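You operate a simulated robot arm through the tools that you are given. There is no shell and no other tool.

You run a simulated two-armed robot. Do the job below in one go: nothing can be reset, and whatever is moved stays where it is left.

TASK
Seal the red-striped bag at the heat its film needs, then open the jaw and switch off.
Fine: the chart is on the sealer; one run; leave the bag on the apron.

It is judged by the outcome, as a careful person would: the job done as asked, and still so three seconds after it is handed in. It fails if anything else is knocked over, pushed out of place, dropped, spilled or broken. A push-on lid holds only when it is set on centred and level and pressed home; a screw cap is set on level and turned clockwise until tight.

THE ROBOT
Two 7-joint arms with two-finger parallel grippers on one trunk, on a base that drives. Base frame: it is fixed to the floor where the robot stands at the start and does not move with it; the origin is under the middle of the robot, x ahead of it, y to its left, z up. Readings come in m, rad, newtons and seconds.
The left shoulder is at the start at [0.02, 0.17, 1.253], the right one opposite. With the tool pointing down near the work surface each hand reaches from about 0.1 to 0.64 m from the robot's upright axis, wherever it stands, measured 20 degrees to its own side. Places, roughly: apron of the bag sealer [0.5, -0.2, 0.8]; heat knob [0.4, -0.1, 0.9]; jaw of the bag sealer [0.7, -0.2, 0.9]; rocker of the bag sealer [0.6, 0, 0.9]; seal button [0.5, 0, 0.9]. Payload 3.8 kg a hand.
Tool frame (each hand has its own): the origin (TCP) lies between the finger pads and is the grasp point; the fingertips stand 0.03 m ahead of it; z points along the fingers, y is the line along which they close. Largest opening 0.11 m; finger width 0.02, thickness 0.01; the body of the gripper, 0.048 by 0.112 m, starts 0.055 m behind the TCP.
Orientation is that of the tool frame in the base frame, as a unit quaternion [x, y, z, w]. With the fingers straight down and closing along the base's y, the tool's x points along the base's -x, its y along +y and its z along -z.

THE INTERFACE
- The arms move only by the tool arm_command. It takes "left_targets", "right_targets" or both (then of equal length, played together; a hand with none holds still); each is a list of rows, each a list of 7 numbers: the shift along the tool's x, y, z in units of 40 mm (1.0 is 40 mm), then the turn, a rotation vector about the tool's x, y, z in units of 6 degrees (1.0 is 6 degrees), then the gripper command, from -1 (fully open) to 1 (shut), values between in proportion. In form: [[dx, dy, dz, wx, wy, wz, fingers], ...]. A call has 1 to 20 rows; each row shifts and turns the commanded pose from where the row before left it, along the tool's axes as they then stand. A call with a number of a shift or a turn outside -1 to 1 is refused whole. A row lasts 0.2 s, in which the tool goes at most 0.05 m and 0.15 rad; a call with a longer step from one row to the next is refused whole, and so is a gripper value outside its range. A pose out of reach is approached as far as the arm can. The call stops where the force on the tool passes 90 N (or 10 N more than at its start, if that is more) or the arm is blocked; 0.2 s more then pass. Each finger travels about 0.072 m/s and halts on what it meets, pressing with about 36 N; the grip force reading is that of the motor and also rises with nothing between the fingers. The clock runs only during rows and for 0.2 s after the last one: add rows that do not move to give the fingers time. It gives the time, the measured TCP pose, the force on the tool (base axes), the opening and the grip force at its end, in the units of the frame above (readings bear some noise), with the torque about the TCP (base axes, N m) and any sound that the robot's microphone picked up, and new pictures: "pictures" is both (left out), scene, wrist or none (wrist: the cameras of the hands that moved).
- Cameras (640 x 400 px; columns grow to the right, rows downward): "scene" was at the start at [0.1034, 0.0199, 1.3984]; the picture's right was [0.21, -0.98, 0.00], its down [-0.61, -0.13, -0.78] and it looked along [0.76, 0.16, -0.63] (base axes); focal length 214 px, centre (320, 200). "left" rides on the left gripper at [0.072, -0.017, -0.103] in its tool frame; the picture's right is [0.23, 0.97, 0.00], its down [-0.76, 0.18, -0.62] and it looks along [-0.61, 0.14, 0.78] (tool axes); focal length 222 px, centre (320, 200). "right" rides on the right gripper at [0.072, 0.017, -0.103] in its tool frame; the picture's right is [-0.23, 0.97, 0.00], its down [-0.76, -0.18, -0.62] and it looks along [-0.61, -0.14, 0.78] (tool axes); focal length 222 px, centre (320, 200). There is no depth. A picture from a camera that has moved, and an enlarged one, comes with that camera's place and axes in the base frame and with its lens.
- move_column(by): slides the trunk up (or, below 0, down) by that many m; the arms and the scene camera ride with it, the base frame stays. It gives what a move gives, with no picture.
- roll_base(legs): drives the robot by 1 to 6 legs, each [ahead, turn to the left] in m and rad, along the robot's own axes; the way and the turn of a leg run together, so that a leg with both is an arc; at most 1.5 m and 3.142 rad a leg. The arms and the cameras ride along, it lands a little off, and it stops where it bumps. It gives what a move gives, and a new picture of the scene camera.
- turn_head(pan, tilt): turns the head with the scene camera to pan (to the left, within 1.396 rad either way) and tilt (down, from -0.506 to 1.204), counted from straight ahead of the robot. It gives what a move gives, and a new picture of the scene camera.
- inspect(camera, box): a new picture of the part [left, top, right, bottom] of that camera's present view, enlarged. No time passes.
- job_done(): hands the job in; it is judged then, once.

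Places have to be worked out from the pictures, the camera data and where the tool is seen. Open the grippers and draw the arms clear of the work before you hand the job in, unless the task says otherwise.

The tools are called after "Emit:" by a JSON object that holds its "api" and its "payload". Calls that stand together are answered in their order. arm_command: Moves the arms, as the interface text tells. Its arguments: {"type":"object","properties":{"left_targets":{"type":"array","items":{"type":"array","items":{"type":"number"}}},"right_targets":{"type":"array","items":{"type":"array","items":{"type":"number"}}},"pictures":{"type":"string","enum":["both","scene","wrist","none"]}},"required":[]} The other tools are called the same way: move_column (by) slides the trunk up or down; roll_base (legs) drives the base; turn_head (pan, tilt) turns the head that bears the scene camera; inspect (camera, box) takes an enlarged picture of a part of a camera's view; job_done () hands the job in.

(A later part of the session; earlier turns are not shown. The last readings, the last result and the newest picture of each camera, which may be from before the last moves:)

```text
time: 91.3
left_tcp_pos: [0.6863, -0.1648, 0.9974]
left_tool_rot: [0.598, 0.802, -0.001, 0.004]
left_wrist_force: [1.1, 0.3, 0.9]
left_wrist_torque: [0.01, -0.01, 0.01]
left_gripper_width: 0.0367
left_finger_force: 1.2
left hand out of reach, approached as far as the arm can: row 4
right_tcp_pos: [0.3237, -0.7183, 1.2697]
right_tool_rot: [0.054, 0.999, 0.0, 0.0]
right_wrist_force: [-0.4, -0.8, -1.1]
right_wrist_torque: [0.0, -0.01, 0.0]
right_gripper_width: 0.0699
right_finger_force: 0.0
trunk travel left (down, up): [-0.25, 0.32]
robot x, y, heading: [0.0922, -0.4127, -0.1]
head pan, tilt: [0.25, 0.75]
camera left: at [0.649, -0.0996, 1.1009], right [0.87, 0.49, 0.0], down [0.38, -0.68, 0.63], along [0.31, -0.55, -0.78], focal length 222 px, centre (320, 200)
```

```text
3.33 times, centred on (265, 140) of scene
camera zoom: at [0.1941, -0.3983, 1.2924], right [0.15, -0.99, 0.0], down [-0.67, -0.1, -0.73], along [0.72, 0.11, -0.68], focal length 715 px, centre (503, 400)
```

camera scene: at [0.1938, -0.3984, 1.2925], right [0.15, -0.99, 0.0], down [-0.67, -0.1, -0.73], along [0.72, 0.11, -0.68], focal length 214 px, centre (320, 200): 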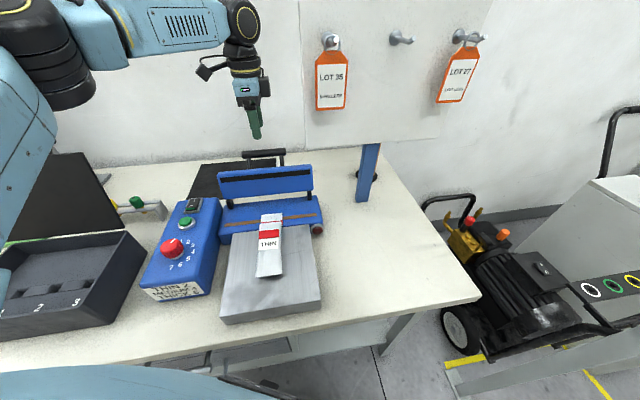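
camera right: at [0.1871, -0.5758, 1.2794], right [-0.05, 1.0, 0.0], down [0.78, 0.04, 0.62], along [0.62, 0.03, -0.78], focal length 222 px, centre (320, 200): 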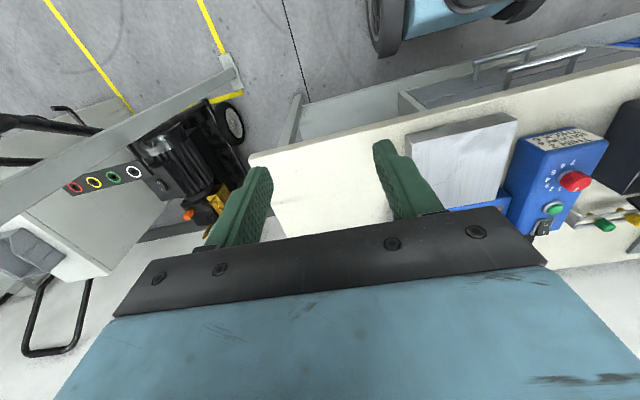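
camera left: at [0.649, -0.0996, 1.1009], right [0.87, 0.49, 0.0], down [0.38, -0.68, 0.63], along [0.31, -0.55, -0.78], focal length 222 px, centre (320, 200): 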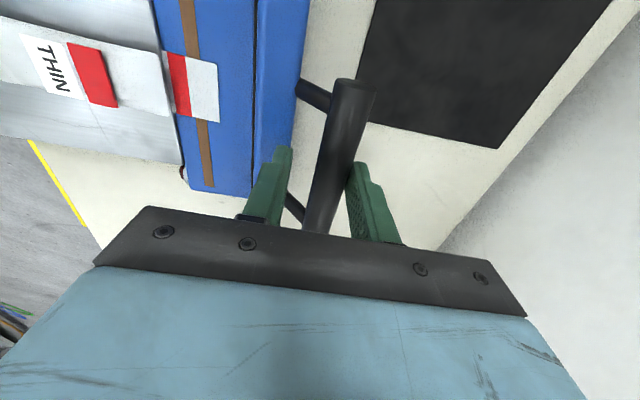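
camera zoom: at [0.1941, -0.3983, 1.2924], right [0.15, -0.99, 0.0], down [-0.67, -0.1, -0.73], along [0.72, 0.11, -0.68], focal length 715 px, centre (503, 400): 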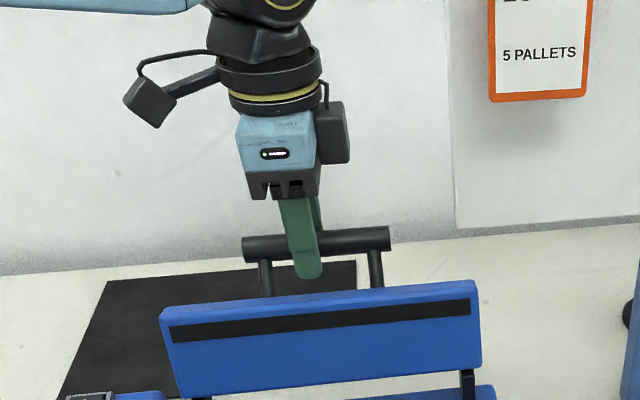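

The fingers straddle the bar between its two posts. I grip it and swing the jaw along its arc (hinge ≈0.066 m nearer and 0.113 m lower than the bar), first about half-way.

Emit:
{"api": "arm_command", "payload": {"left_targets": [[0, 0, 0, 0, 0, 0, 0.8], [0, 0, 0, 0, 0, 0, 0.8], [0, -0.2312, -0.1075, 0, 0, 0, 0.8], [0, -0.2313, -0.1075, 0, 0, 0, 0.8], [0, -0.245, -0.07, 0, 0, 0, 0.8], [0, -0.245, -0.07, 0, 0, 0, 0.8], [0, -0.505, -0.0625, 0, 0, 0, 0.8], [0, 0, 0, 0, 0, 0, 0.8]], "pictures": "both"}}

Emit:
{"api": "inspect", "payload": {"camera": "scene", "box": [200, 80, 330, 240]}}

```text
time: 93.1
left_tcp_pos: [0.6315, -0.1827, 1.0134]
left_tool_rot: [0.598, 0.801, -0.002, 0.001]
left_wrist_force: [2.8, -2.9, -5.7]
left_wrist_torque: [-0.43, -0.49, 0.76]
left_gripper_width: 0.0214
left_finger_force: 44.5
right_tcp_pos: [0.3245, -0.7185, 1.2696]
right_tool_rot: [0.054, 0.999, 0.0, 0.0]
right_wrist_force: [0.1, -1.2, 0.4]
right_wrist_torque: [0.0, 0.01, 0.01]
right_gripper_width: 0.0699
right_finger_force: 0.0
trunk travel left (down, up): [-0.25, 0.32]
robot x, y, heading: [0.0921, -0.4106, -0.109]
head pan, tilt: [0.25, 0.75]
camera scene: at [0.1948, -0.3986, 1.2923], right [0.15, -0.99, 0.0], down [-0.68, -0.1, -0.73], along [0.72, 0.11, -0.68], focal length 214 px, centre (320, 200)
camera left: at [0.5953, -0.1172, 1.1164], right [0.87, 0.49, 0.0], down [0.39, -0.68, 0.63], along [0.31, -0.55, -0.78], focal length 222 px, centre (320, 200)
```

scene: 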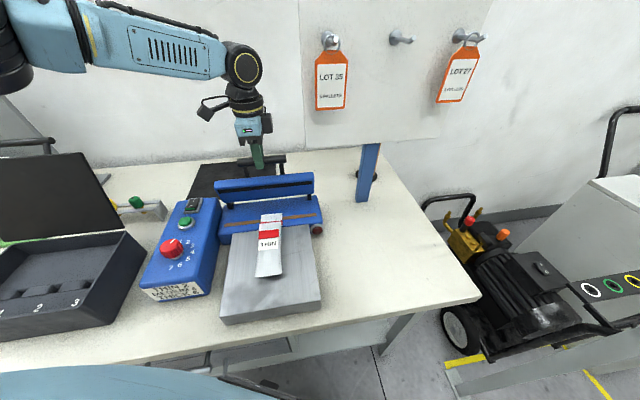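
left: 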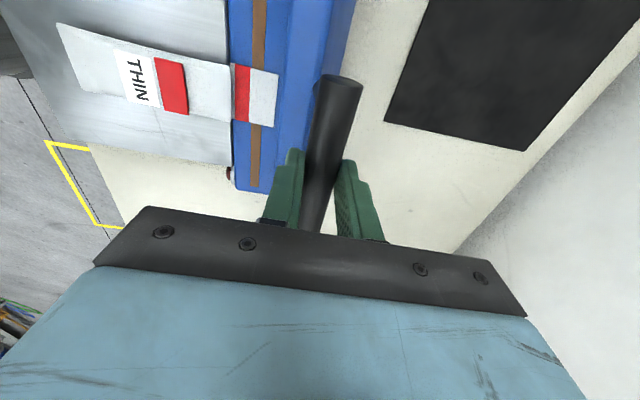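

```text
2.50 times, centred on (265, 160) of scene
camera zoom: at [0.1948, -0.3986, 1.2923], right [0.15, -0.99, 0.0], down [-0.68, -0.1, -0.73], along [0.72, 0.11, -0.68], focal length 536 px, centre (458, 300)
```

zoom: 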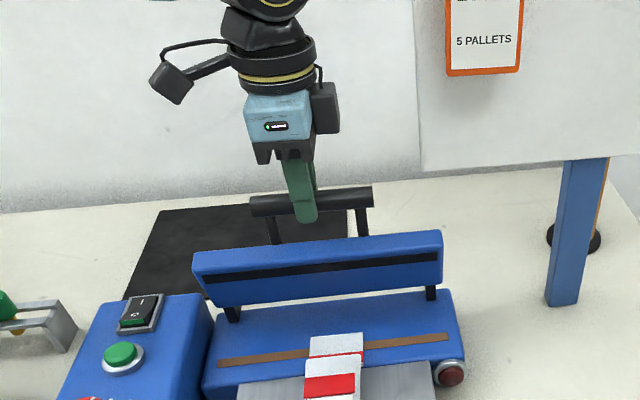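

The jaw follows with only a few newtons. I continue along the arc over the top and part-way down.

Emit:
{"api": "arm_command", "payload": {"left_targets": [[0, -0.51, 0.0175, 0, 0, 0, 0.8], [0, -0.5, 0.0975, 0, 0, 0, 0.8], [0, -0.48, 0.175, 0, 0, 0, 0.8], [0, -0.445, 0.2475, 0, 0, 0, 0.8], [0, -0.4025, 0.315, 0, 0, 0, 0.8], [0, 0, 0, 0, 0, 0, 0.8]], "pictures": "both"}}

Emit:
{"api": "inspect", "payload": {"camera": "scene", "box": [200, 100, 330, 260]}}

```text
time: 94.5
left_tcp_pos: [0.5433, -0.2101, 0.9801]
left_tool_rot: [0.598, 0.801, -0.002, 0.002]
left_wrist_force: [5.4, -4.5, -4.2]
left_wrist_torque: [-0.45, -0.32, 0.9]
left_gripper_width: 0.0215
left_finger_force: 45.4
right_tcp_pos: [0.3241, -0.7177, 1.2687]
right_tool_rot: [0.054, 0.999, 0.001, 0.001]
right_wrist_force: [-0.9, 0.8, 0.0]
right_wrist_torque: [-0.03, 0.0, -0.04]
right_gripper_width: 0.0702
right_finger_force: 0.0
trunk travel left (down, up): [-0.25, 0.32]
robot x, y, heading: [0.0903, -0.4125, -0.1]
head pan, tilt: [0.25, 0.75]
camera scene: at [0.1948, -0.3987, 1.2923], right [0.15, -0.99, 0.0], down [-0.68, -0.1, -0.73], along [0.72, 0.11, -0.68], focal length 214 px, centre (320, 200)
camera left: at [0.5069, -0.1451, 1.083], right [0.87, 0.49, 0.0], down [0.39, -0.68, 0.63], along [0.31, -0.55, -0.78], focal length 222 px, centre (320, 200)
```

scene: 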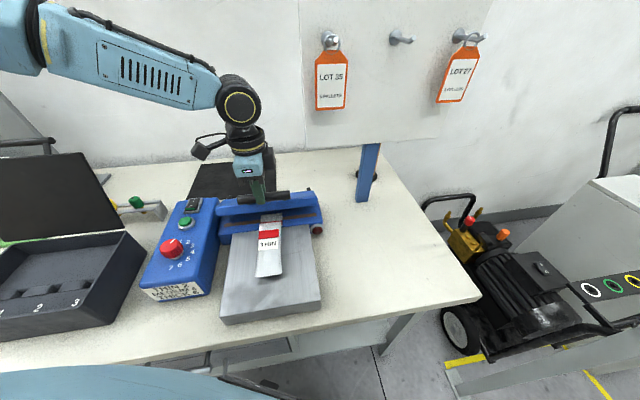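
left: 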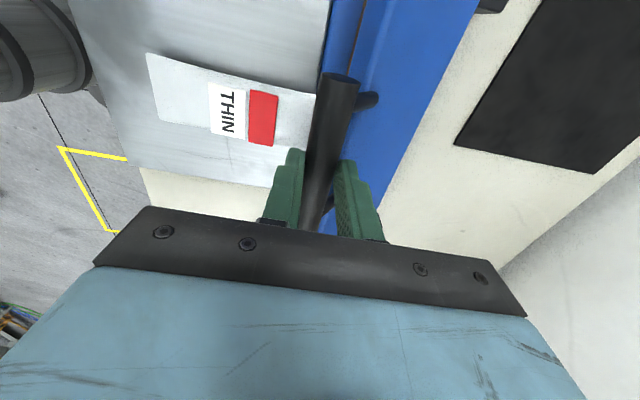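

```text
2.50 times, centred on (265, 180) of scene
camera zoom: at [0.1948, -0.3987, 1.2923], right [0.15, -0.99, 0.0], down [-0.68, -0.1, -0.73], along [0.72, 0.11, -0.68], focal length 536 px, centre (458, 250)
```

zoom: 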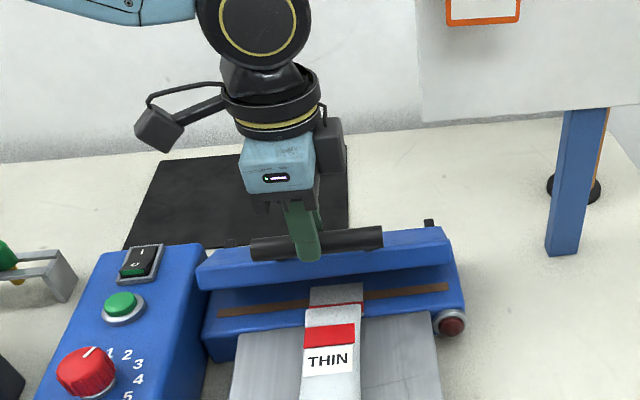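

The jaw is coming down over the mouth. Two more steps, then I check.

Emit:
{"api": "arm_command", "payload": {"left_targets": [[0, -0.3475, 0.3725, 0, 0, 0, 0.8], [0, -0.2875, 0.4225, 0, 0, 0, 0.8], [0, 0, 0, 0, 0, 0, 0.8]], "pictures": "wrist"}}

Emit:
{"api": "inspect", "payload": {"camera": "scene", "box": [200, 120, 330, 260]}}

```text
time: 95.3
left_tcp_pos: [0.5177, -0.2173, 0.9481]
left_tool_rot: [0.599, 0.801, -0.002, 0.002]
left_wrist_force: [0.2, 0.0, -1.2]
left_wrist_torque: [-0.02, -0.03, 0.0]
left_gripper_width: 0.011
left_finger_force: 0.0
right_tcp_pos: [0.323, -0.7175, 1.2684]
right_tool_rot: [0.054, 0.999, 0.001, 0.0]
right_wrist_force: [-0.9, 0.4, 0.7]
right_wrist_torque: [-0.01, 0.02, 0.01]
right_gripper_width: 0.0698
right_finger_force: 0.1
trunk travel left (down, up): [-0.25, 0.32]
robot x, y, heading: [0.0894, -0.4099, -0.1]
head pan, tilt: [0.25, 0.75]
camera left: at [0.4824, -0.1524, 1.0522], right [0.87, 0.49, 0.0], down [0.38, -0.68, 0.63], along [0.31, -0.55, -0.78], focal length 222 px, centre (320, 200)
```

left: 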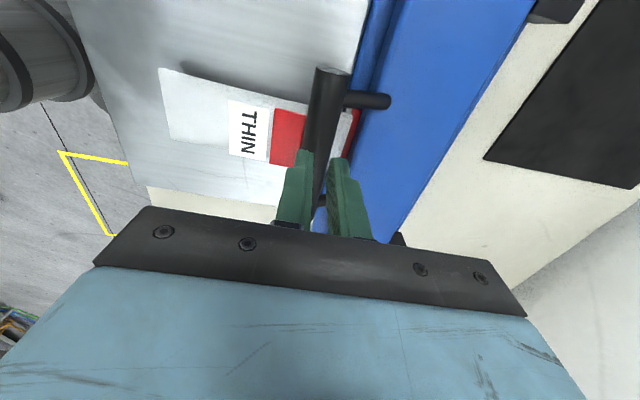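

```text
2.86 times, centred on (265, 190) of scene
camera zoom: at [0.1942, -0.3982, 1.2924], right [0.15, -0.99, 0.0], down [-0.67, -0.1, -0.73], along [0.72, 0.11, -0.68], focal length 613 px, centre (477, 229)
```

zoom: 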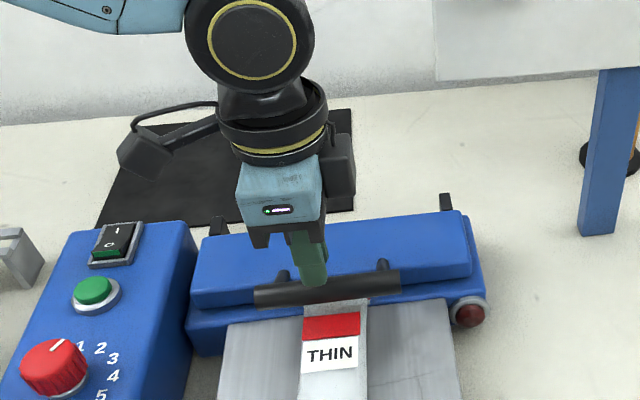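

The bar slipped out of the fingers and the jaw dropped shut by itself. I lift the hand and look at the closed jaw and the bag.

Emit:
{"api": "arm_command", "payload": {"left_targets": [[0, 0, -0.6, 0, 0, 0, 0.8], [0, 0, -0.9, 0, 0, 0, 0.8], [0.5, 0, -0.9, 0, 0, 0, 0.8], [0.8, 0, -0.3, 0, 0, 0, 0.8], [0, 0, 0, 0, 0, 0, 0.8]], "pictures": "both"}}

Emit:
{"api": "inspect", "payload": {"camera": "scene", "box": [200, 140, 340, 280]}}

Emit:
{"api": "inspect", "payload": {"camera": "left", "box": [140, 20, 400, 220]}}

```text
time: 96.5
left_tcp_pos: [0.5017, -0.1663, 1.0555]
left_tool_rot: [0.599, 0.801, -0.001, 0.002]
left_wrist_force: [0.5, 0.1, -0.3]
left_wrist_torque: [0.01, 0.01, 0.04]
left_gripper_width: 0.0111
left_finger_force: 0.0
right_tcp_pos: [0.3232, -0.718, 1.2684]
right_tool_rot: [0.054, 0.999, 0.0, 0.001]
right_wrist_force: [0.4, 0.0, -0.1]
right_wrist_torque: [-0.01, -0.02, -0.02]
right_gripper_width: 0.0701
right_finger_force: 0.0
trunk travel left (down, up): [-0.25, 0.32]
robot x, y, heading: [0.0903, -0.4122, -0.101]
head pan, tilt: [0.25, 0.75]
camera scene: at [0.1942, -0.3989, 1.2924], right [0.15, -0.99, 0.0], down [-0.67, -0.1, -0.73], along [0.72, 0.11, -0.68], focal length 214 px, centre (320, 200)
camera left: at [0.466, -0.1012, 1.1584], right [0.87, 0.49, 0.0], down [0.38, -0.68, 0.63], along [0.31, -0.55, -0.78], focal length 222 px, centre (320, 200)
```

scene: 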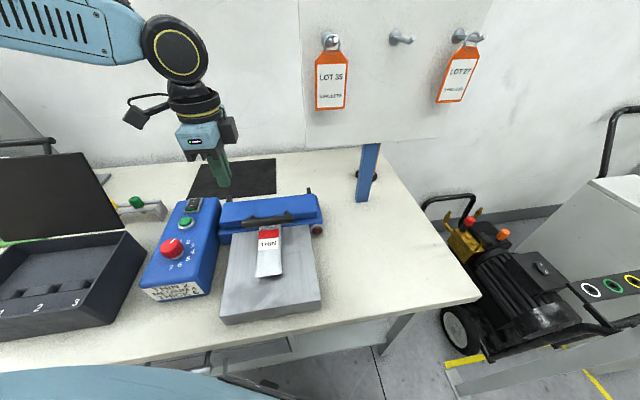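
left: 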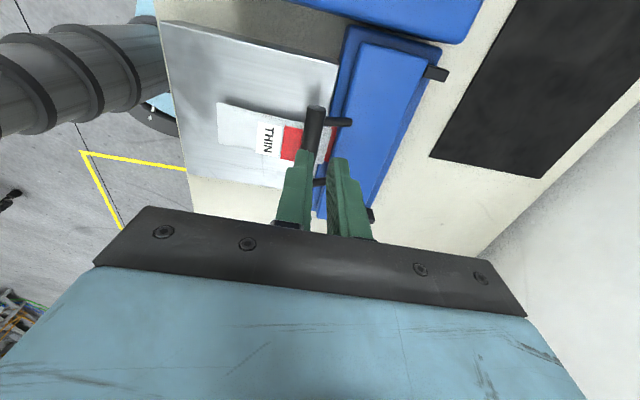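

```text
2.86 times, centred on (270, 210) of scene
camera zoom: at [0.1942, -0.3989, 1.2924], right [0.15, -0.99, 0.0], down [-0.67, -0.1, -0.73], along [0.72, 0.11, -0.68], focal length 613 px, centre (463, 171)
```

zoom: 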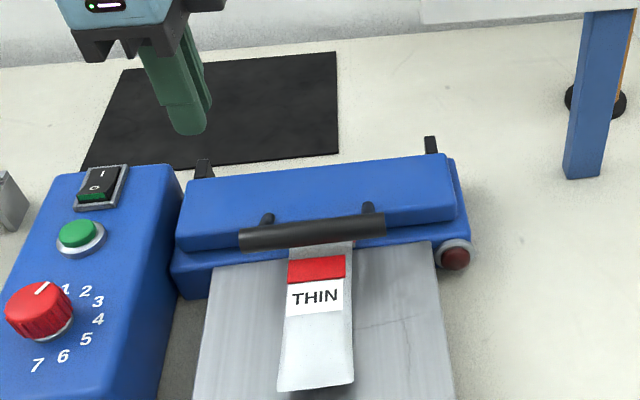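

```text
2.00 times, centred on (270, 120) of left
camera zoom: at [0.466, -0.1012, 1.1584], right [0.87, 0.49, 0.0], down [0.38, -0.68, 0.63], along [0.31, -0.55, -0.78], focal length 444 px, centre (420, 360)
```

zoom: 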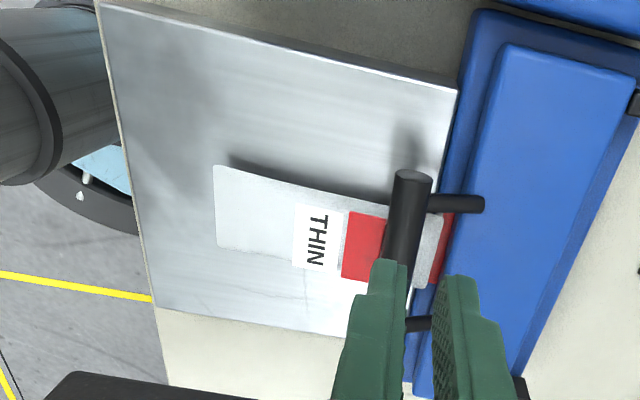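

The jaw is down: handle near z 0.908, matching the fully-closed geometry, and the bag lies undisturbed with its mouth under the bar. I give the jaw a light downward press on its top to be sure it is home.

Emit:
{"api": "arm_command", "payload": {"left_targets": [[-0.74, 0.71, 0, 0, 0, 0, 1], [-0.74, 0.71, 0, 0, 0, 0, 1], [0, 0, 0.8, 0, 0, 0, 1], [0, 0, 0.8, 0, 0, 0, 1], [0, 0, 0.7, 0, 0, 0, 1], [0, 0, 0.2, 0, 0, 0, 1], [0, 0, 0, 0, 0, 0, 1]], "pictures": "both"}}

Emit:
{"api": "inspect", "payload": {"camera": "scene", "box": [200, 120, 340, 260]}}

```text
time: 98.1
left_tcp_pos: [0.5734, -0.2085, 0.9551]
left_tool_rot: [0.598, 0.802, -0.001, 0.002]
left_wrist_force: [0.3, 0.3, -0.9]
left_wrist_torque: [-0.01, -0.01, -0.02]
left_gripper_width: 0.0
left_finger_force: 36.3
right_tcp_pos: [0.3231, -0.7178, 1.2697]
right_tool_rot: [0.053, 0.999, 0.0, 0.0]
right_wrist_force: [-0.1, -0.1, -0.4]
right_wrist_torque: [0.02, 0.01, 0.0]
right_gripper_width: 0.0699
right_finger_force: 0.0
trunk travel left (down, up): [-0.25, 0.32]
robot x, y, heading: [0.0932, -0.4134, -0.099]
head pan, tilt: [0.25, 0.75]
camera scene: at [0.194, -0.3983, 1.2924], right [0.15, -0.99, 0.0], down [-0.67, -0.1, -0.73], along [0.72, 0.11, -0.68], focal length 214 px, centre (320, 200)
camera left: at [0.5373, -0.1427, 1.0587], right [0.87, 0.49, 0.0], down [0.38, -0.68, 0.63], along [0.31, -0.55, -0.78], focal length 222 px, centre (320, 200)
```

scene: 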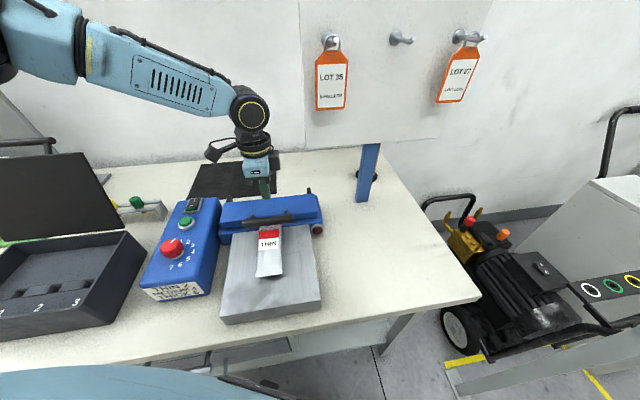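
left: 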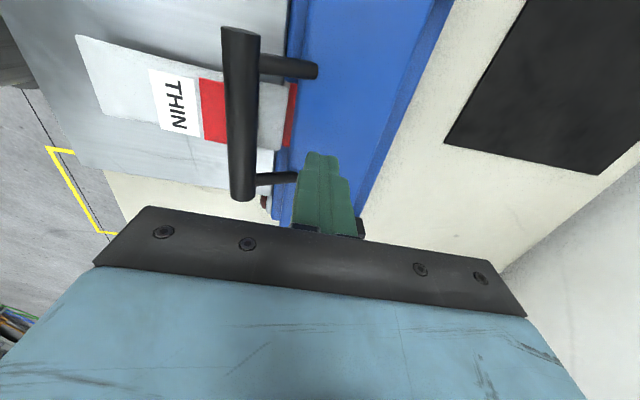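

```text
2.86 times, centred on (270, 190) of scene
camera zoom: at [0.194, -0.3983, 1.2924], right [0.15, -0.99, 0.0], down [-0.67, -0.1, -0.73], along [0.72, 0.11, -0.68], focal length 613 px, centre (463, 229)
```

zoom: 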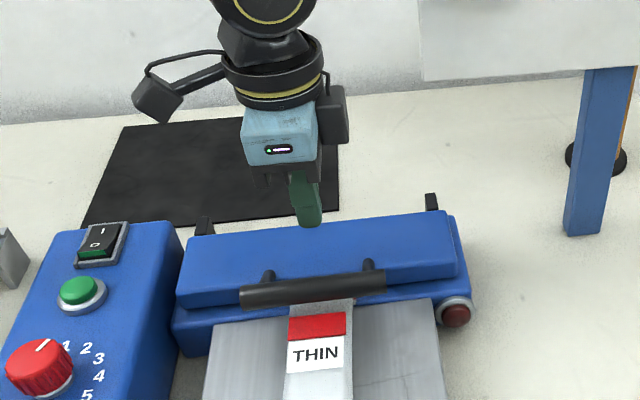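

Tips are still above the jaw top. I go down in small steps watching the force.

Emit:
{"api": "arm_command", "payload": {"left_targets": [[0, 0, 0.2, 0, 0, 0, 1], [0, 0, 0.2, 0, 0, 0, 1], [0, 0, 0.2, 0, 0, 0, 1], [0, 0, 0, 0, 0, 0, 1]], "pictures": "none"}}

```text
time: 99.1
left_tcp_pos: [0.5737, -0.2063, 0.932]
left_tool_rot: [0.598, 0.801, -0.001, 0.002]
left_wrist_force: [0.7, -0.4, 1.0]
left_wrist_torque: [0.01, 0.02, 0.03]
left_gripper_width: 0.0
left_finger_force: 35.8
right_tcp_pos: [0.3227, -0.7181, 1.2693]
right_tool_rot: [0.055, 0.999, -0.001, 0.0]
right_wrist_force: [-0.3, 0.3, -0.3]
right_wrist_torque: [0.0, 0.02, 0.02]
right_gripper_width: 0.0696
right_finger_force: 0.1
trunk travel left (down, up): [-0.25, 0.32]
robot x, y, heading: [0.0925, -0.4109, -0.107]
head pan, tilt: [0.25, 0.75]
```

Emit:
{"api": "arm_command", "payload": {"left_targets": [[0, 0, 0.1, 0, 0, 0, 1], [0, 0, 0.1, 0, 0, 0, 1], [0, 0, 0, 0, 0, 0, 1]], "pictures": "none"}}

```text
time: 99.9
left_tcp_pos: [0.5732, -0.2072, 0.9256]
left_tool_rot: [0.6, 0.8, -0.001, 0.002]
left_wrist_force: [0.3, -0.5, -0.4]
left_wrist_torque: [-0.01, -0.01, 0.0]
left_gripper_width: 0.0
left_finger_force: 36.3
right_tcp_pos: [0.3241, -0.7178, 1.2702]
right_tool_rot: [0.054, 0.999, 0.0, 0.001]
right_wrist_force: [-0.6, -0.4, 0.6]
right_wrist_torque: [0.02, 0.03, 0.0]
right_gripper_width: 0.0697
right_finger_force: 0.0
trunk travel left (down, up): [-0.25, 0.32]
robot x, y, heading: [0.0955, -0.4104, -0.1]
head pan, tilt: [0.25, 0.75]
```

No contact yet at tip z≈0.895; I continue down a little.

Emit:
{"api": "arm_command", "payload": {"left_targets": [[0, 0, 0.1, 0, 0, 0, 1], [0, 0, 0.1, 0, 0, 0, 1], [0, 0, 0, 0, 0, 0, 1]], "pictures": "wrist"}}

Emit:
{"api": "inspect", "payload": {"camera": "scene", "box": [200, 120, 340, 260]}}

```text
time: 100.7
left_tcp_pos: [0.5743, -0.2067, 0.9172]
left_tool_rot: [0.599, 0.801, -0.002, 0.002]
left_wrist_force: [-0.7, -0.4, 0.2]
left_wrist_torque: [0.0, 0.0, 0.02]
left_gripper_width: 0.0
left_finger_force: 36.0
right_tcp_pos: [0.3227, -0.7173, 1.2685]
right_tool_rot: [0.053, 0.999, -0.001, 0.0]
right_wrist_force: [-0.2, 0.3, 0.6]
right_wrist_torque: [0.02, -0.02, -0.01]
right_gripper_width: 0.0699
right_finger_force: 0.0
trunk travel left (down, up): [-0.25, 0.32]
robot x, y, heading: [0.0935, -0.4123, -0.096]
head pan, tilt: [0.25, 0.75]
camera left: at [0.538, -0.1422, 1.0193], right [0.87, 0.49, 0.0], down [0.38, -0.68, 0.63], along [0.31, -0.55, -0.78], focal length 222 px, centre (320, 200)
```

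left: 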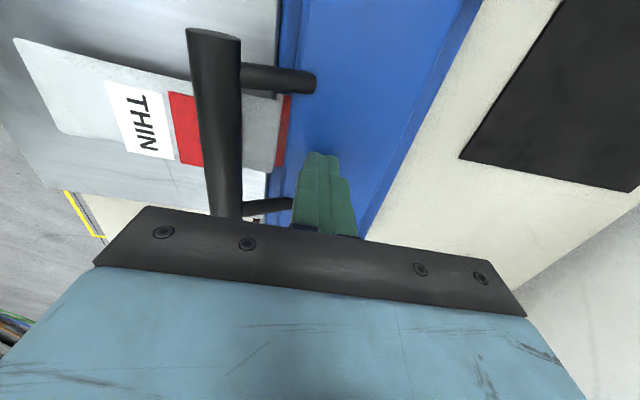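

```text
2.86 times, centred on (270, 190) of scene
camera zoom: at [0.194, -0.3983, 1.2924], right [0.15, -0.99, 0.0], down [-0.67, -0.1, -0.73], along [0.72, 0.11, -0.68], focal length 613 px, centre (463, 229)
```

zoom: 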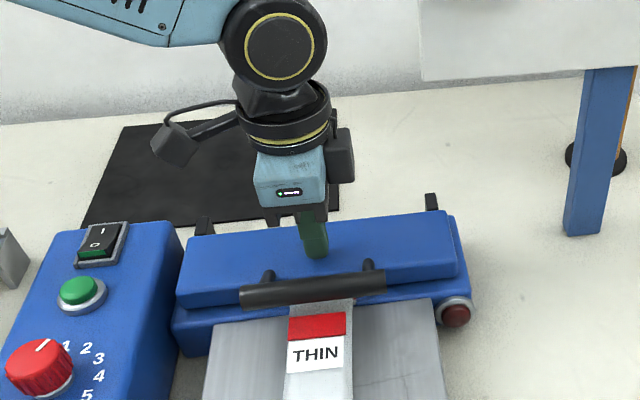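

Emit:
{"api": "arm_command", "payload": {"left_targets": [[0, 0, 0.1, 0, 0, 0, 1], [0, 0, 0.1, 0, 0, 0, 1], [0, 0, 0, 0, 0, 0, 1]], "pictures": "none"}}

```text
time: 101.5
left_tcp_pos: [0.5743, -0.2082, 0.9102]
left_tool_rot: [0.599, 0.801, 0.0, 0.004]
left_wrist_force: [-1.9, 3.5, 19.5]
left_wrist_torque: [0.27, 0.13, -0.09]
left_gripper_width: 0.0002
left_finger_force: 36.1
right_tcp_pos: [0.3218, -0.7177, 1.2705]
right_tool_rot: [0.053, 0.999, 0.001, 0.002]
right_wrist_force: [0.7, -0.1, 0.1]
right_wrist_torque: [0.0, 0.03, -0.01]
right_gripper_width: 0.0697
right_finger_force: 0.0
trunk travel left (down, up): [-0.25, 0.32]
robot x, y, heading: [0.0922, -0.4107, -0.101]
head pan, tilt: [0.25, 0.75]
```

The jaw gave a firm 19.5 N reaction without moving: it is home. I lift off and move the closed fingertips above the green button at about [0.492, −0.0235].

Emit:
{"api": "arm_command", "payload": {"left_targets": [[0, 0, -0.5, 0, 0, 0, 1], [0, 0, -0.9, 0, 0, 0, 1], [0, 0, -0.9, 0, 0, 0, 1], [0, 0, -0.7, 0, 0, 0, 1], [0.83, -0.1125, 0, 0, 0, 0, 1], [0.83, -0.1125, 0, 0, 0, 0, 1], [0.83, -0.1125, 0, 0, 0, 0, 1], [0.83, -0.1125, 0, 0, 0, 0, 1], [0.83, -0.1125, 0, 0, 0, 0, 1], [0.83, -0.1125, 0, 0, 0, 0, 1], [0, 0, 0.8, 0, 0, 0, 1], [0, 0, 0.4, 0, 0, 0, 1], [0, 0, 0, 0, 0, 0, 1]], "pictures": "both"}}

Emit:
{"api": "inspect", "payload": {"camera": "left", "box": [200, 40, 440, 240]}}

Emit:
{"api": "inspect", "payload": {"camera": "scene", "box": [140, 160, 330, 290]}}

```text
time: 104.3
left_tcp_pos: [0.4905, -0.0249, 0.98]
left_tool_rot: [0.599, 0.801, -0.001, 0.002]
left_wrist_force: [0.5, 0.1, 0.8]
left_wrist_torque: [0.01, 0.01, 0.01]
left_gripper_width: 0.0
left_finger_force: 36.2
right_tcp_pos: [0.324, -0.7168, 1.2705]
right_tool_rot: [0.054, 0.999, 0.0, 0.001]
right_wrist_force: [-0.9, -0.5, -0.3]
right_wrist_torque: [-0.02, -0.01, 0.0]
right_gripper_width: 0.0701
right_finger_force: 0.1
trunk travel left (down, up): [-0.25, 0.32]
robot x, y, heading: [0.0937, -0.4118, -0.098]
head pan, tilt: [0.25, 0.75]
camera scene: at [0.1941, -0.3985, 1.2924], right [0.15, -0.99, 0.0], down [-0.67, -0.1, -0.73], along [0.72, 0.11, -0.68], focal length 214 px, centre (320, 200)
camera left: at [0.4547, 0.0415, 1.083], right [0.87, 0.49, 0.0], down [0.38, -0.68, 0.63], along [0.31, -0.55, -0.78], focal length 222 px, centre (320, 200)
```

scene: 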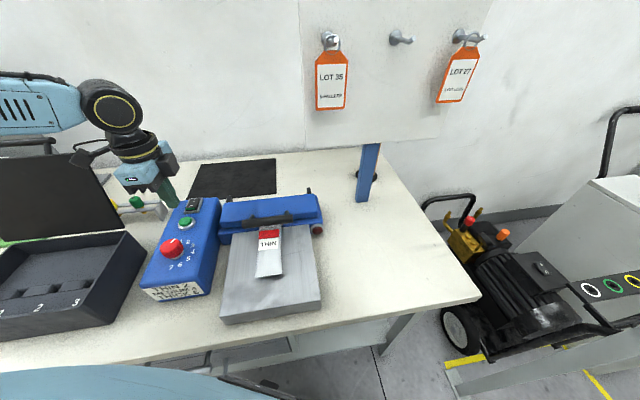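
left: 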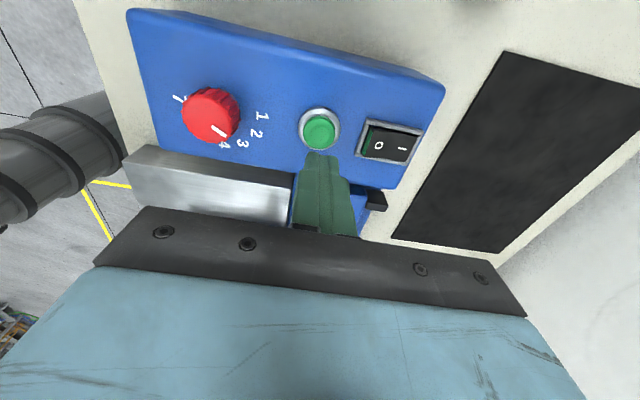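

```text
2.00 times, centred on (320, 140) of left
camera zoom: at [0.4547, 0.0415, 1.083], right [0.87, 0.49, 0.0], down [0.38, -0.68, 0.63], along [0.31, -0.55, -0.78], focal length 444 px, centre (320, 320)
```

zoom: 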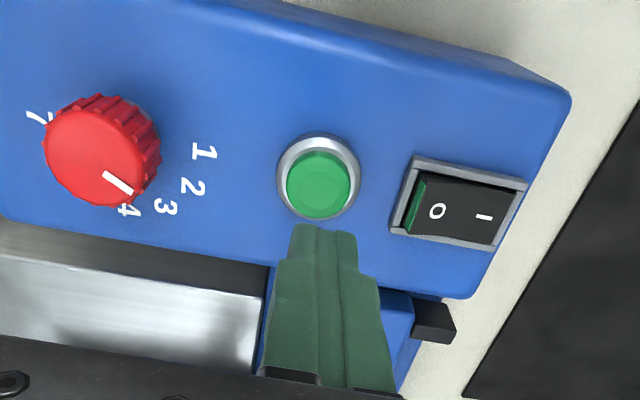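

```text
3.08 times, centred on (235, 225) of scene
camera zoom: at [0.1941, -0.3985, 1.2924], right [0.15, -0.99, 0.0], down [-0.67, -0.1, -0.73], along [0.72, 0.11, -0.68], focal length 660 px, centre (582, 123)
```

zoom: 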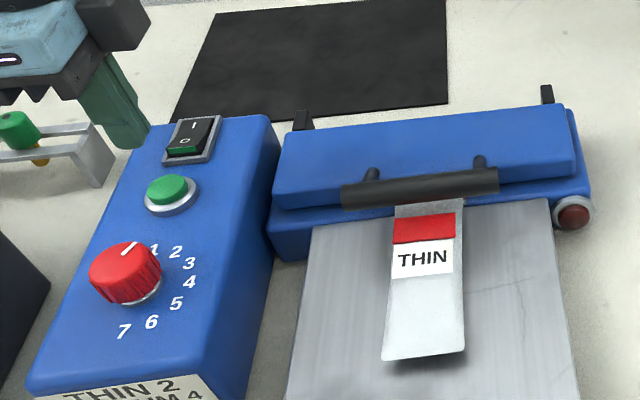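

The fingertips are right over the green button. I descend to just above it, then press once.

Emit:
{"api": "arm_command", "payload": {"left_targets": [[0, 0, 0.5, 0, 0, 0, 1], [0, 0, 0.5, 0, 0, 0, 1], [0, 0, 0.15, 0, 0, 0, 1], [0, 0, 0, 0, 0, 0, 1]], "pictures": "none"}}

Emit:
{"api": "inspect", "payload": {"camera": "scene", "box": [140, 160, 330, 290]}}

```text
time: 105.3
left_tcp_pos: [0.4907, -0.0233, 0.9322]
left_tool_rot: [0.599, 0.801, -0.001, 0.002]
left_wrist_force: [0.8, -0.5, 0.4]
left_wrist_torque: [-0.01, -0.02, 0.03]
left_gripper_width: 0.0
left_finger_force: 35.6
right_tcp_pos: [0.3225, -0.7165, 1.2694]
right_tool_rot: [0.054, 0.999, 0.0, 0.0]
right_wrist_force: [-0.2, -0.6, -0.2]
right_wrist_torque: [0.02, 0.0, 0.0]
right_gripper_width: 0.0699
right_finger_force: 0.1
trunk travel left (down, up): [-0.25, 0.32]
robot x, y, heading: [0.0924, -0.4095, -0.098]
head pan, tilt: [0.25, 0.75]
```

```text
3.08 times, centred on (235, 225) of scene
camera zoom: at [0.194, -0.3983, 1.2924], right [0.15, -0.99, 0.0], down [-0.67, -0.1, -0.73], along [0.72, 0.11, -0.68], focal length 660 px, centre (582, 123)
```

zoom: 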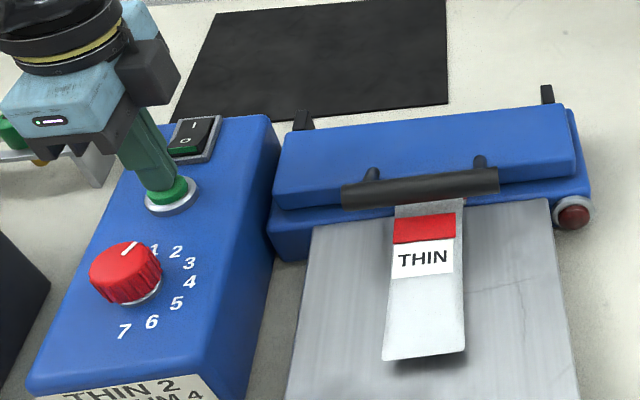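

Emit:
{"api": "arm_command", "payload": {"left_targets": [[0, 0, 0.1, 0, 0, 0, 1], [0, 0, 0.1, 0, 0, 0, 1], [0, 0, 0, 0, 0, 0, 1]], "pictures": "none"}}

Emit:
{"api": "inspect", "payload": {"camera": "scene", "box": [140, 160, 330, 290]}}

```text
time: 106.1
left_tcp_pos: [0.4923, -0.0241, 0.9265]
left_tool_rot: [0.598, 0.802, 0.0, 0.003]
left_wrist_force: [-0.2, 2.1, 12.6]
left_wrist_torque: [0.09, -0.01, 0.0]
left_gripper_width: 0.0
left_finger_force: 35.9
right_tcp_pos: [0.3218, -0.718, 1.2697]
right_tool_rot: [0.054, 0.999, 0.002, 0.0]
right_wrist_force: [0.2, -0.5, 0.2]
right_wrist_torque: [0.01, -0.01, 0.03]
right_gripper_width: 0.0699
right_finger_force: 0.1
trunk travel left (down, up): [-0.25, 0.32]
robot x, y, heading: [0.093, -0.4084, -0.103]
head pan, tilt: [0.25, 0.75]
heard: click
```

```text
3.08 times, centred on (235, 225) of scene
camera zoom: at [0.1933, -0.3987, 1.2926], right [0.15, -0.99, 0.0], down [-0.67, -0.1, -0.73], along [0.72, 0.11, -0.68], focal length 660 px, centre (582, 123)
```

zoom: 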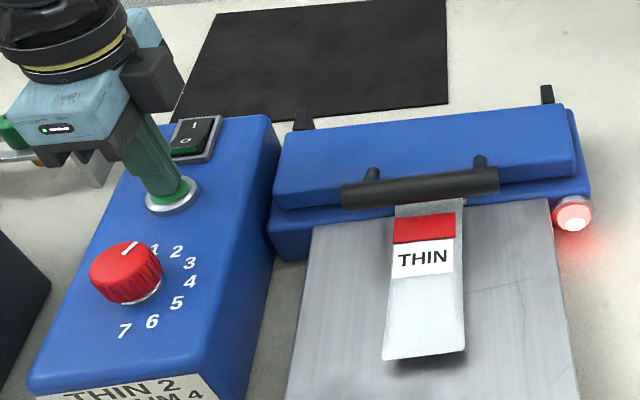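

A click, and the red lamp is lit: the seal run has started. I lift off the button and wait for the lamp to go out.

Emit:
{"api": "arm_command", "payload": {"left_targets": [[0, 0, -0.4, 0, 0, 0, 1], [0, 0, -0.8, 0, 0, 0, 1], [0, 0, -0.8, 0, 0, 0, 1], [0, 0, 0, 0, 0, 0, 1], [0, 0, 0, 0, 0, 0, 1], [0, 0, 0, 0, 0, 0, 1], [0, 0, 0, 0, 0, 0, 1]], "pictures": "scene"}}

Emit:
{"api": "inspect", "payload": {"camera": "scene", "box": [140, 160, 330, 290]}}

```text
time: 107.7
left_tcp_pos: [0.4904, -0.0241, 1.0054]
left_tool_rot: [0.599, 0.801, -0.001, 0.001]
left_wrist_force: [0.5, 0.6, -0.4]
left_wrist_torque: [0.0, -0.02, 0.05]
left_gripper_width: 0.0001
left_finger_force: 35.9
right_tcp_pos: [0.323, -0.7179, 1.2702]
right_tool_rot: [0.054, 0.999, 0.0, 0.0]
right_wrist_force: [-0.8, -0.6, -1.8]
right_wrist_torque: [-0.01, -0.01, -0.03]
right_gripper_width: 0.07
right_finger_force: 0.0
trunk travel left (down, up): [-0.25, 0.32]
robot x, y, heading: [0.0938, -0.4116, -0.101]
head pan, tilt: [0.25, 0.75]
camera scene: at [0.194, -0.3983, 1.2924], right [0.15, -0.99, 0.0], down [-0.67, -0.1, -0.73], along [0.72, 0.11, -0.68], focal length 214 px, centre (320, 200)
```

scene: 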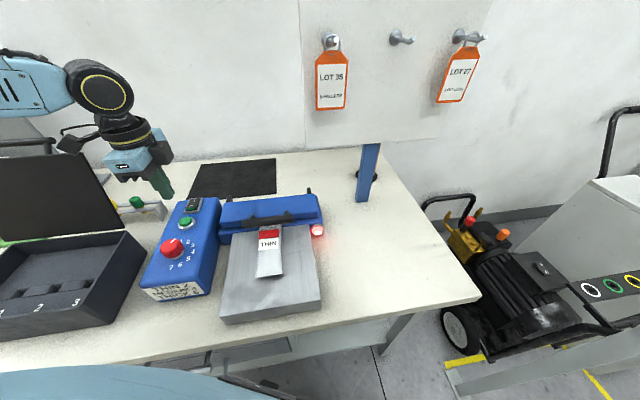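

```text
3.08 times, centred on (235, 225) of scene
camera zoom: at [0.194, -0.3983, 1.2924], right [0.15, -0.99, 0.0], down [-0.67, -0.1, -0.73], along [0.72, 0.11, -0.68], focal length 660 px, centre (582, 123)
```

zoom: 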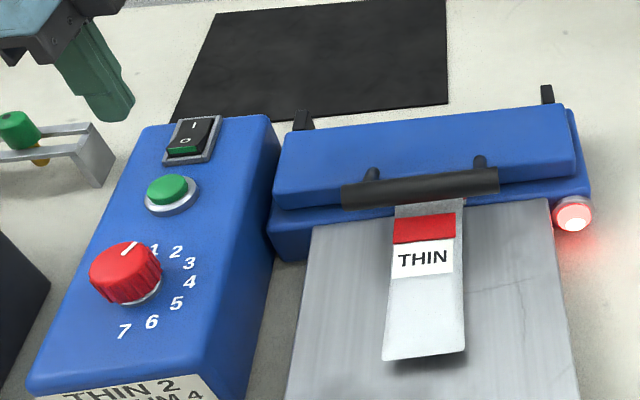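

The lamp is still lit; I keep waiting without moving.

Emit:
{"api": "arm_command", "payload": {"left_targets": [[0, 0, 0, 0, 0, 0, 1], [0, 0, 0, 0, 0, 0, 1], [0, 0, 0, 0, 0, 0, 1], [0, 0, 0, 0, 0, 0, 1], [0, 0, 0, 0, 0, 0, 1], [0, 0, 0, 0, 0, 0, 1], [0, 0, 0, 0, 0, 0, 1], [0, 0, 0, 0, 0, 0, 1], [0, 0, 0, 0, 0, 0, 1], [0, 0, 0, 0, 0, 0, 1]], "pictures": "scene"}}

```text
time: 109.9
left_tcp_pos: [0.4919, -0.0237, 1.0054]
left_tool_rot: [0.599, 0.801, 0.0, 0.002]
left_wrist_force: [-1.2, -0.1, 0.1]
left_wrist_torque: [-0.02, -0.02, 0.01]
left_gripper_width: 0.0002
left_finger_force: 35.9
right_tcp_pos: [0.3233, -0.7175, 1.2697]
right_tool_rot: [0.053, 0.999, 0.0, 0.0]
right_wrist_force: [-0.8, -0.3, 0.9]
right_wrist_torque: [0.03, 0.0, -0.04]
right_gripper_width: 0.0699
right_finger_force: 0.0
trunk travel left (down, up): [-0.25, 0.32]
robot x, y, heading: [0.0878, -0.4124, -0.106]
head pan, tilt: [0.25, 0.75]
camera scene: at [0.194, -0.3983, 1.2924], right [0.15, -0.99, 0.0], down [-0.67, -0.1, -0.73], along [0.72, 0.11, -0.68], focal length 214 px, centre (320, 200)
```

scene: 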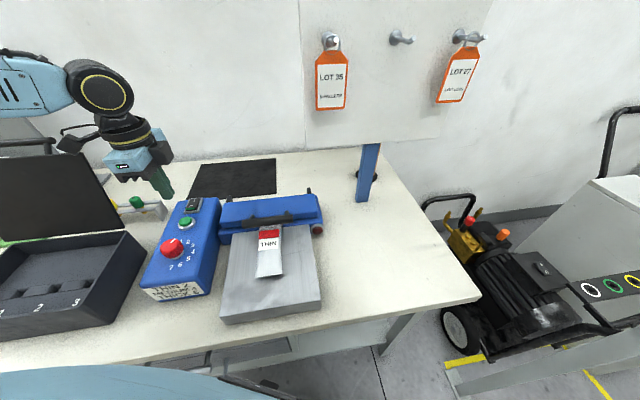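

The lamp has gone out: the run is complete. Now to open the jaw: I move over the handle (centre ≈[0.516, −0.222, 0.908]) with the fingers at 0.04 m.

Emit:
{"api": "arm_command", "payload": {"left_targets": [[-0.82, -0.134, 0, 0, 0, 0, 0.27], [-0.82, -0.134, 0, 0, 0, 0, 0.27], [-0.82, -0.134, 0, 0, 0, 0, 0.27], [-0.82, -0.134, 0, 0, 0, 0, 0.27], [-0.82, -0.134, 0, 0, 0, 0, 0.27], [-0.82, -0.134, 0, 0, 0, 0, 0.27], [0, 0, 0, 0, 0, 0, 0.27]], "pictures": "both"}}

Emit:
{"api": "inspect", "payload": {"camera": "left", "box": [200, 40, 440, 240]}}

Emit:
{"api": "inspect", "payload": {"camera": "scene", "box": [200, 140, 340, 280]}}

```text
time: 111.5
left_tcp_pos: [0.5161, -0.2213, 1.0068]
left_tool_rot: [0.598, 0.801, -0.002, 0.002]
left_wrist_force: [-0.1, 0.7, 0.8]
left_wrist_torque: [0.0, -0.01, 0.01]
left_gripper_width: 0.04
left_finger_force: 0.0
right_tcp_pos: [0.3227, -0.7167, 1.2693]
right_tool_rot: [0.054, 0.999, 0.0, 0.001]
right_wrist_force: [0.5, -0.6, 0.2]
right_wrist_torque: [-0.03, 0.01, 0.01]
right_gripper_width: 0.0698
right_finger_force: 0.1
trunk travel left (down, up): [-0.25, 0.32]
robot x, y, heading: [0.0928, -0.4104, -0.101]
head pan, tilt: [0.25, 0.75]
camera scene: at [0.1938, -0.3978, 1.2924], right [0.15, -0.99, 0.0], down [-0.67, -0.1, -0.73], along [0.72, 0.11, -0.68], focal length 214 px, centre (320, 200)
camera left: at [0.4795, -0.1557, 1.1108], right [0.87, 0.49, 0.0], down [0.39, -0.68, 0.63], along [0.31, -0.55, -0.78], focal length 222 px, centre (320, 200)
```

scene: 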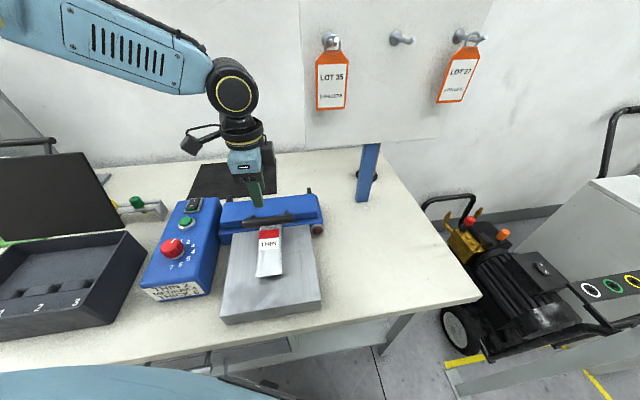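
left: 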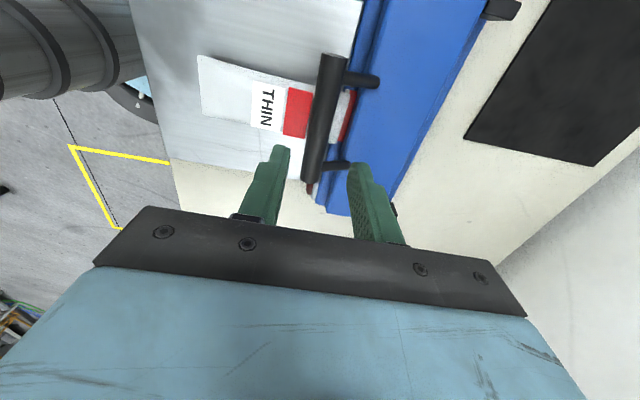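

```text
2.00 times, centred on (320, 140) of left
camera zoom: at [0.4795, -0.1557, 1.1108], right [0.87, 0.49, 0.0], down [0.39, -0.68, 0.63], along [0.31, -0.55, -0.78], focal length 444 px, centre (320, 320)
```

zoom: 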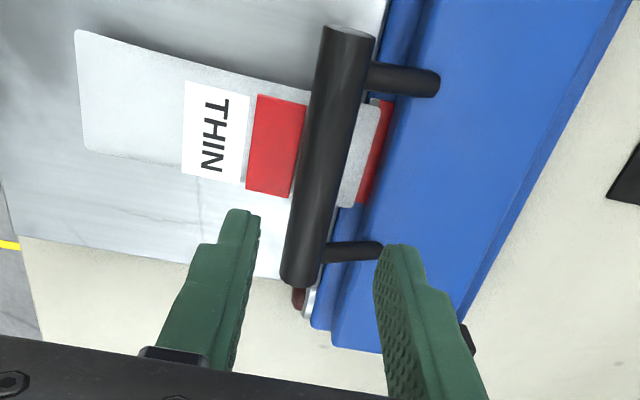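

```text
2.86 times, centred on (270, 210) of scene
camera zoom: at [0.1938, -0.3978, 1.2924], right [0.15, -0.99, 0.0], down [-0.67, -0.1, -0.73], along [0.72, 0.11, -0.68], focal length 613 px, centre (463, 171)
```

zoom: 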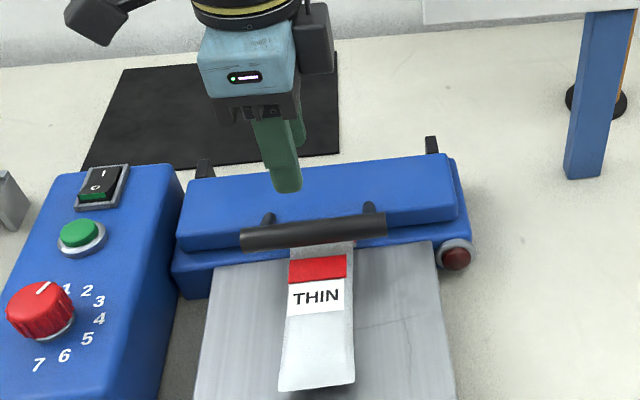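

The bar is centred between the fingers (centre ≈[0.517, −0.222]). I descend to TCP z≈0.918 and grip it.

Emit:
{"api": "arm_command", "payload": {"left_targets": [[0, 0, 0.7, 0, 0, 0, 0.27], [0, 0, 0.7, 0, 0, 0, 0.27], [0, 0, 0.5, 0, 0, 0, 0.27], [0, 0, 0.2, 0, 0, 0, 0.27], [0, 0, 0.1, 0, 0, 0, 0.27], [0, 0, 0, 0, 0, 0, 0.27]], "pictures": "wrist"}}

Emit:
{"api": "inspect", "payload": {"camera": "scene", "box": [200, 140, 340, 280]}}

Emit:
{"api": "inspect", "payload": {"camera": "left", "box": [200, 40, 440, 240]}}

```text
time: 112.9
left_tcp_pos: [0.5161, -0.2231, 0.9188]
left_tool_rot: [0.599, 0.801, -0.001, 0.002]
left_wrist_force: [0.2, 0.1, -0.2]
left_wrist_torque: [0.01, 0.01, -0.02]
left_gripper_width: 0.0401
left_finger_force: 0.1
right_tcp_pos: [0.3228, -0.7182, 1.2688]
right_tool_rot: [0.054, 0.999, 0.0, 0.001]
right_wrist_force: [0.0, 0.2, 0.0]
right_wrist_torque: [0.01, 0.02, -0.02]
right_gripper_width: 0.0698
right_finger_force: 0.1
trunk travel left (down, up): [-0.25, 0.32]
robot x, y, heading: [0.0952, -0.4082, -0.1]
head pan, tilt: [0.25, 0.75]
camera left: at [0.4796, -0.1577, 1.0222], right [0.87, 0.49, 0.0], down [0.38, -0.68, 0.63], along [0.31, -0.55, -0.78], focal length 222 px, centre (320, 200)
```

left: 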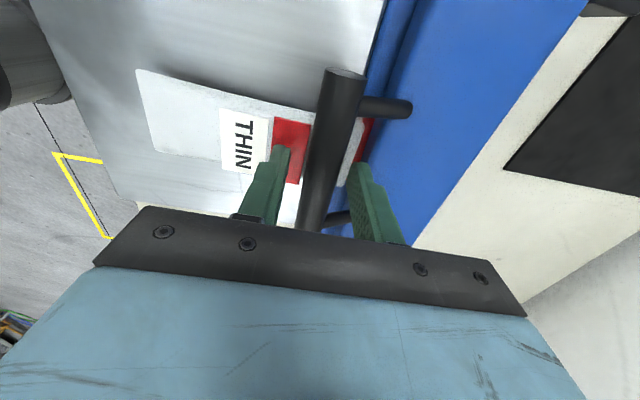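

```text
2.86 times, centred on (270, 210) of scene
camera zoom: at [0.1939, -0.3983, 1.2924], right [0.15, -0.99, 0.0], down [-0.67, -0.1, -0.73], along [0.72, 0.11, -0.68], focal length 613 px, centre (463, 171)
```

zoom: 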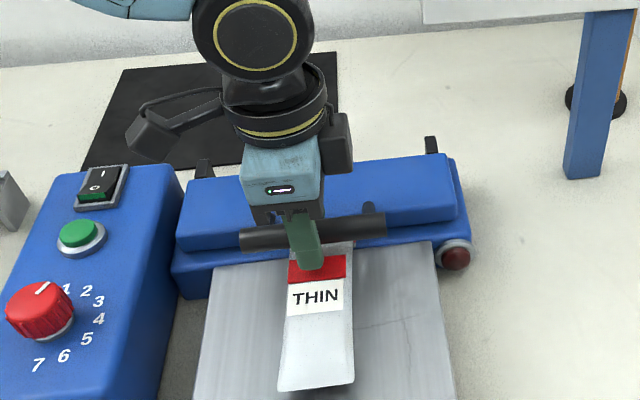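

```text
2.00 times, centred on (320, 140) of left
camera zoom: at [0.4796, -0.1577, 1.0222], right [0.87, 0.49, 0.0], down [0.38, -0.68, 0.63], along [0.31, -0.55, -0.78], focal length 444 px, centre (320, 320)
```

zoom: 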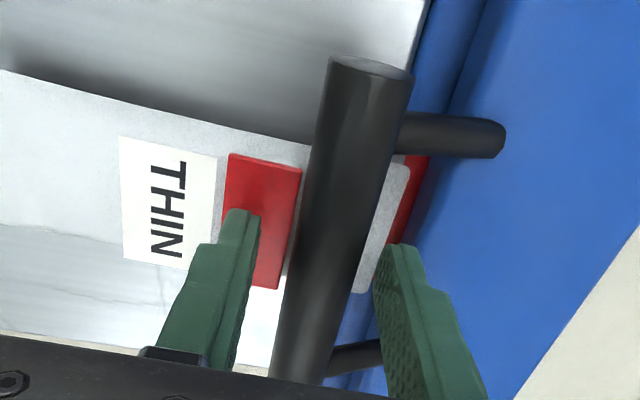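

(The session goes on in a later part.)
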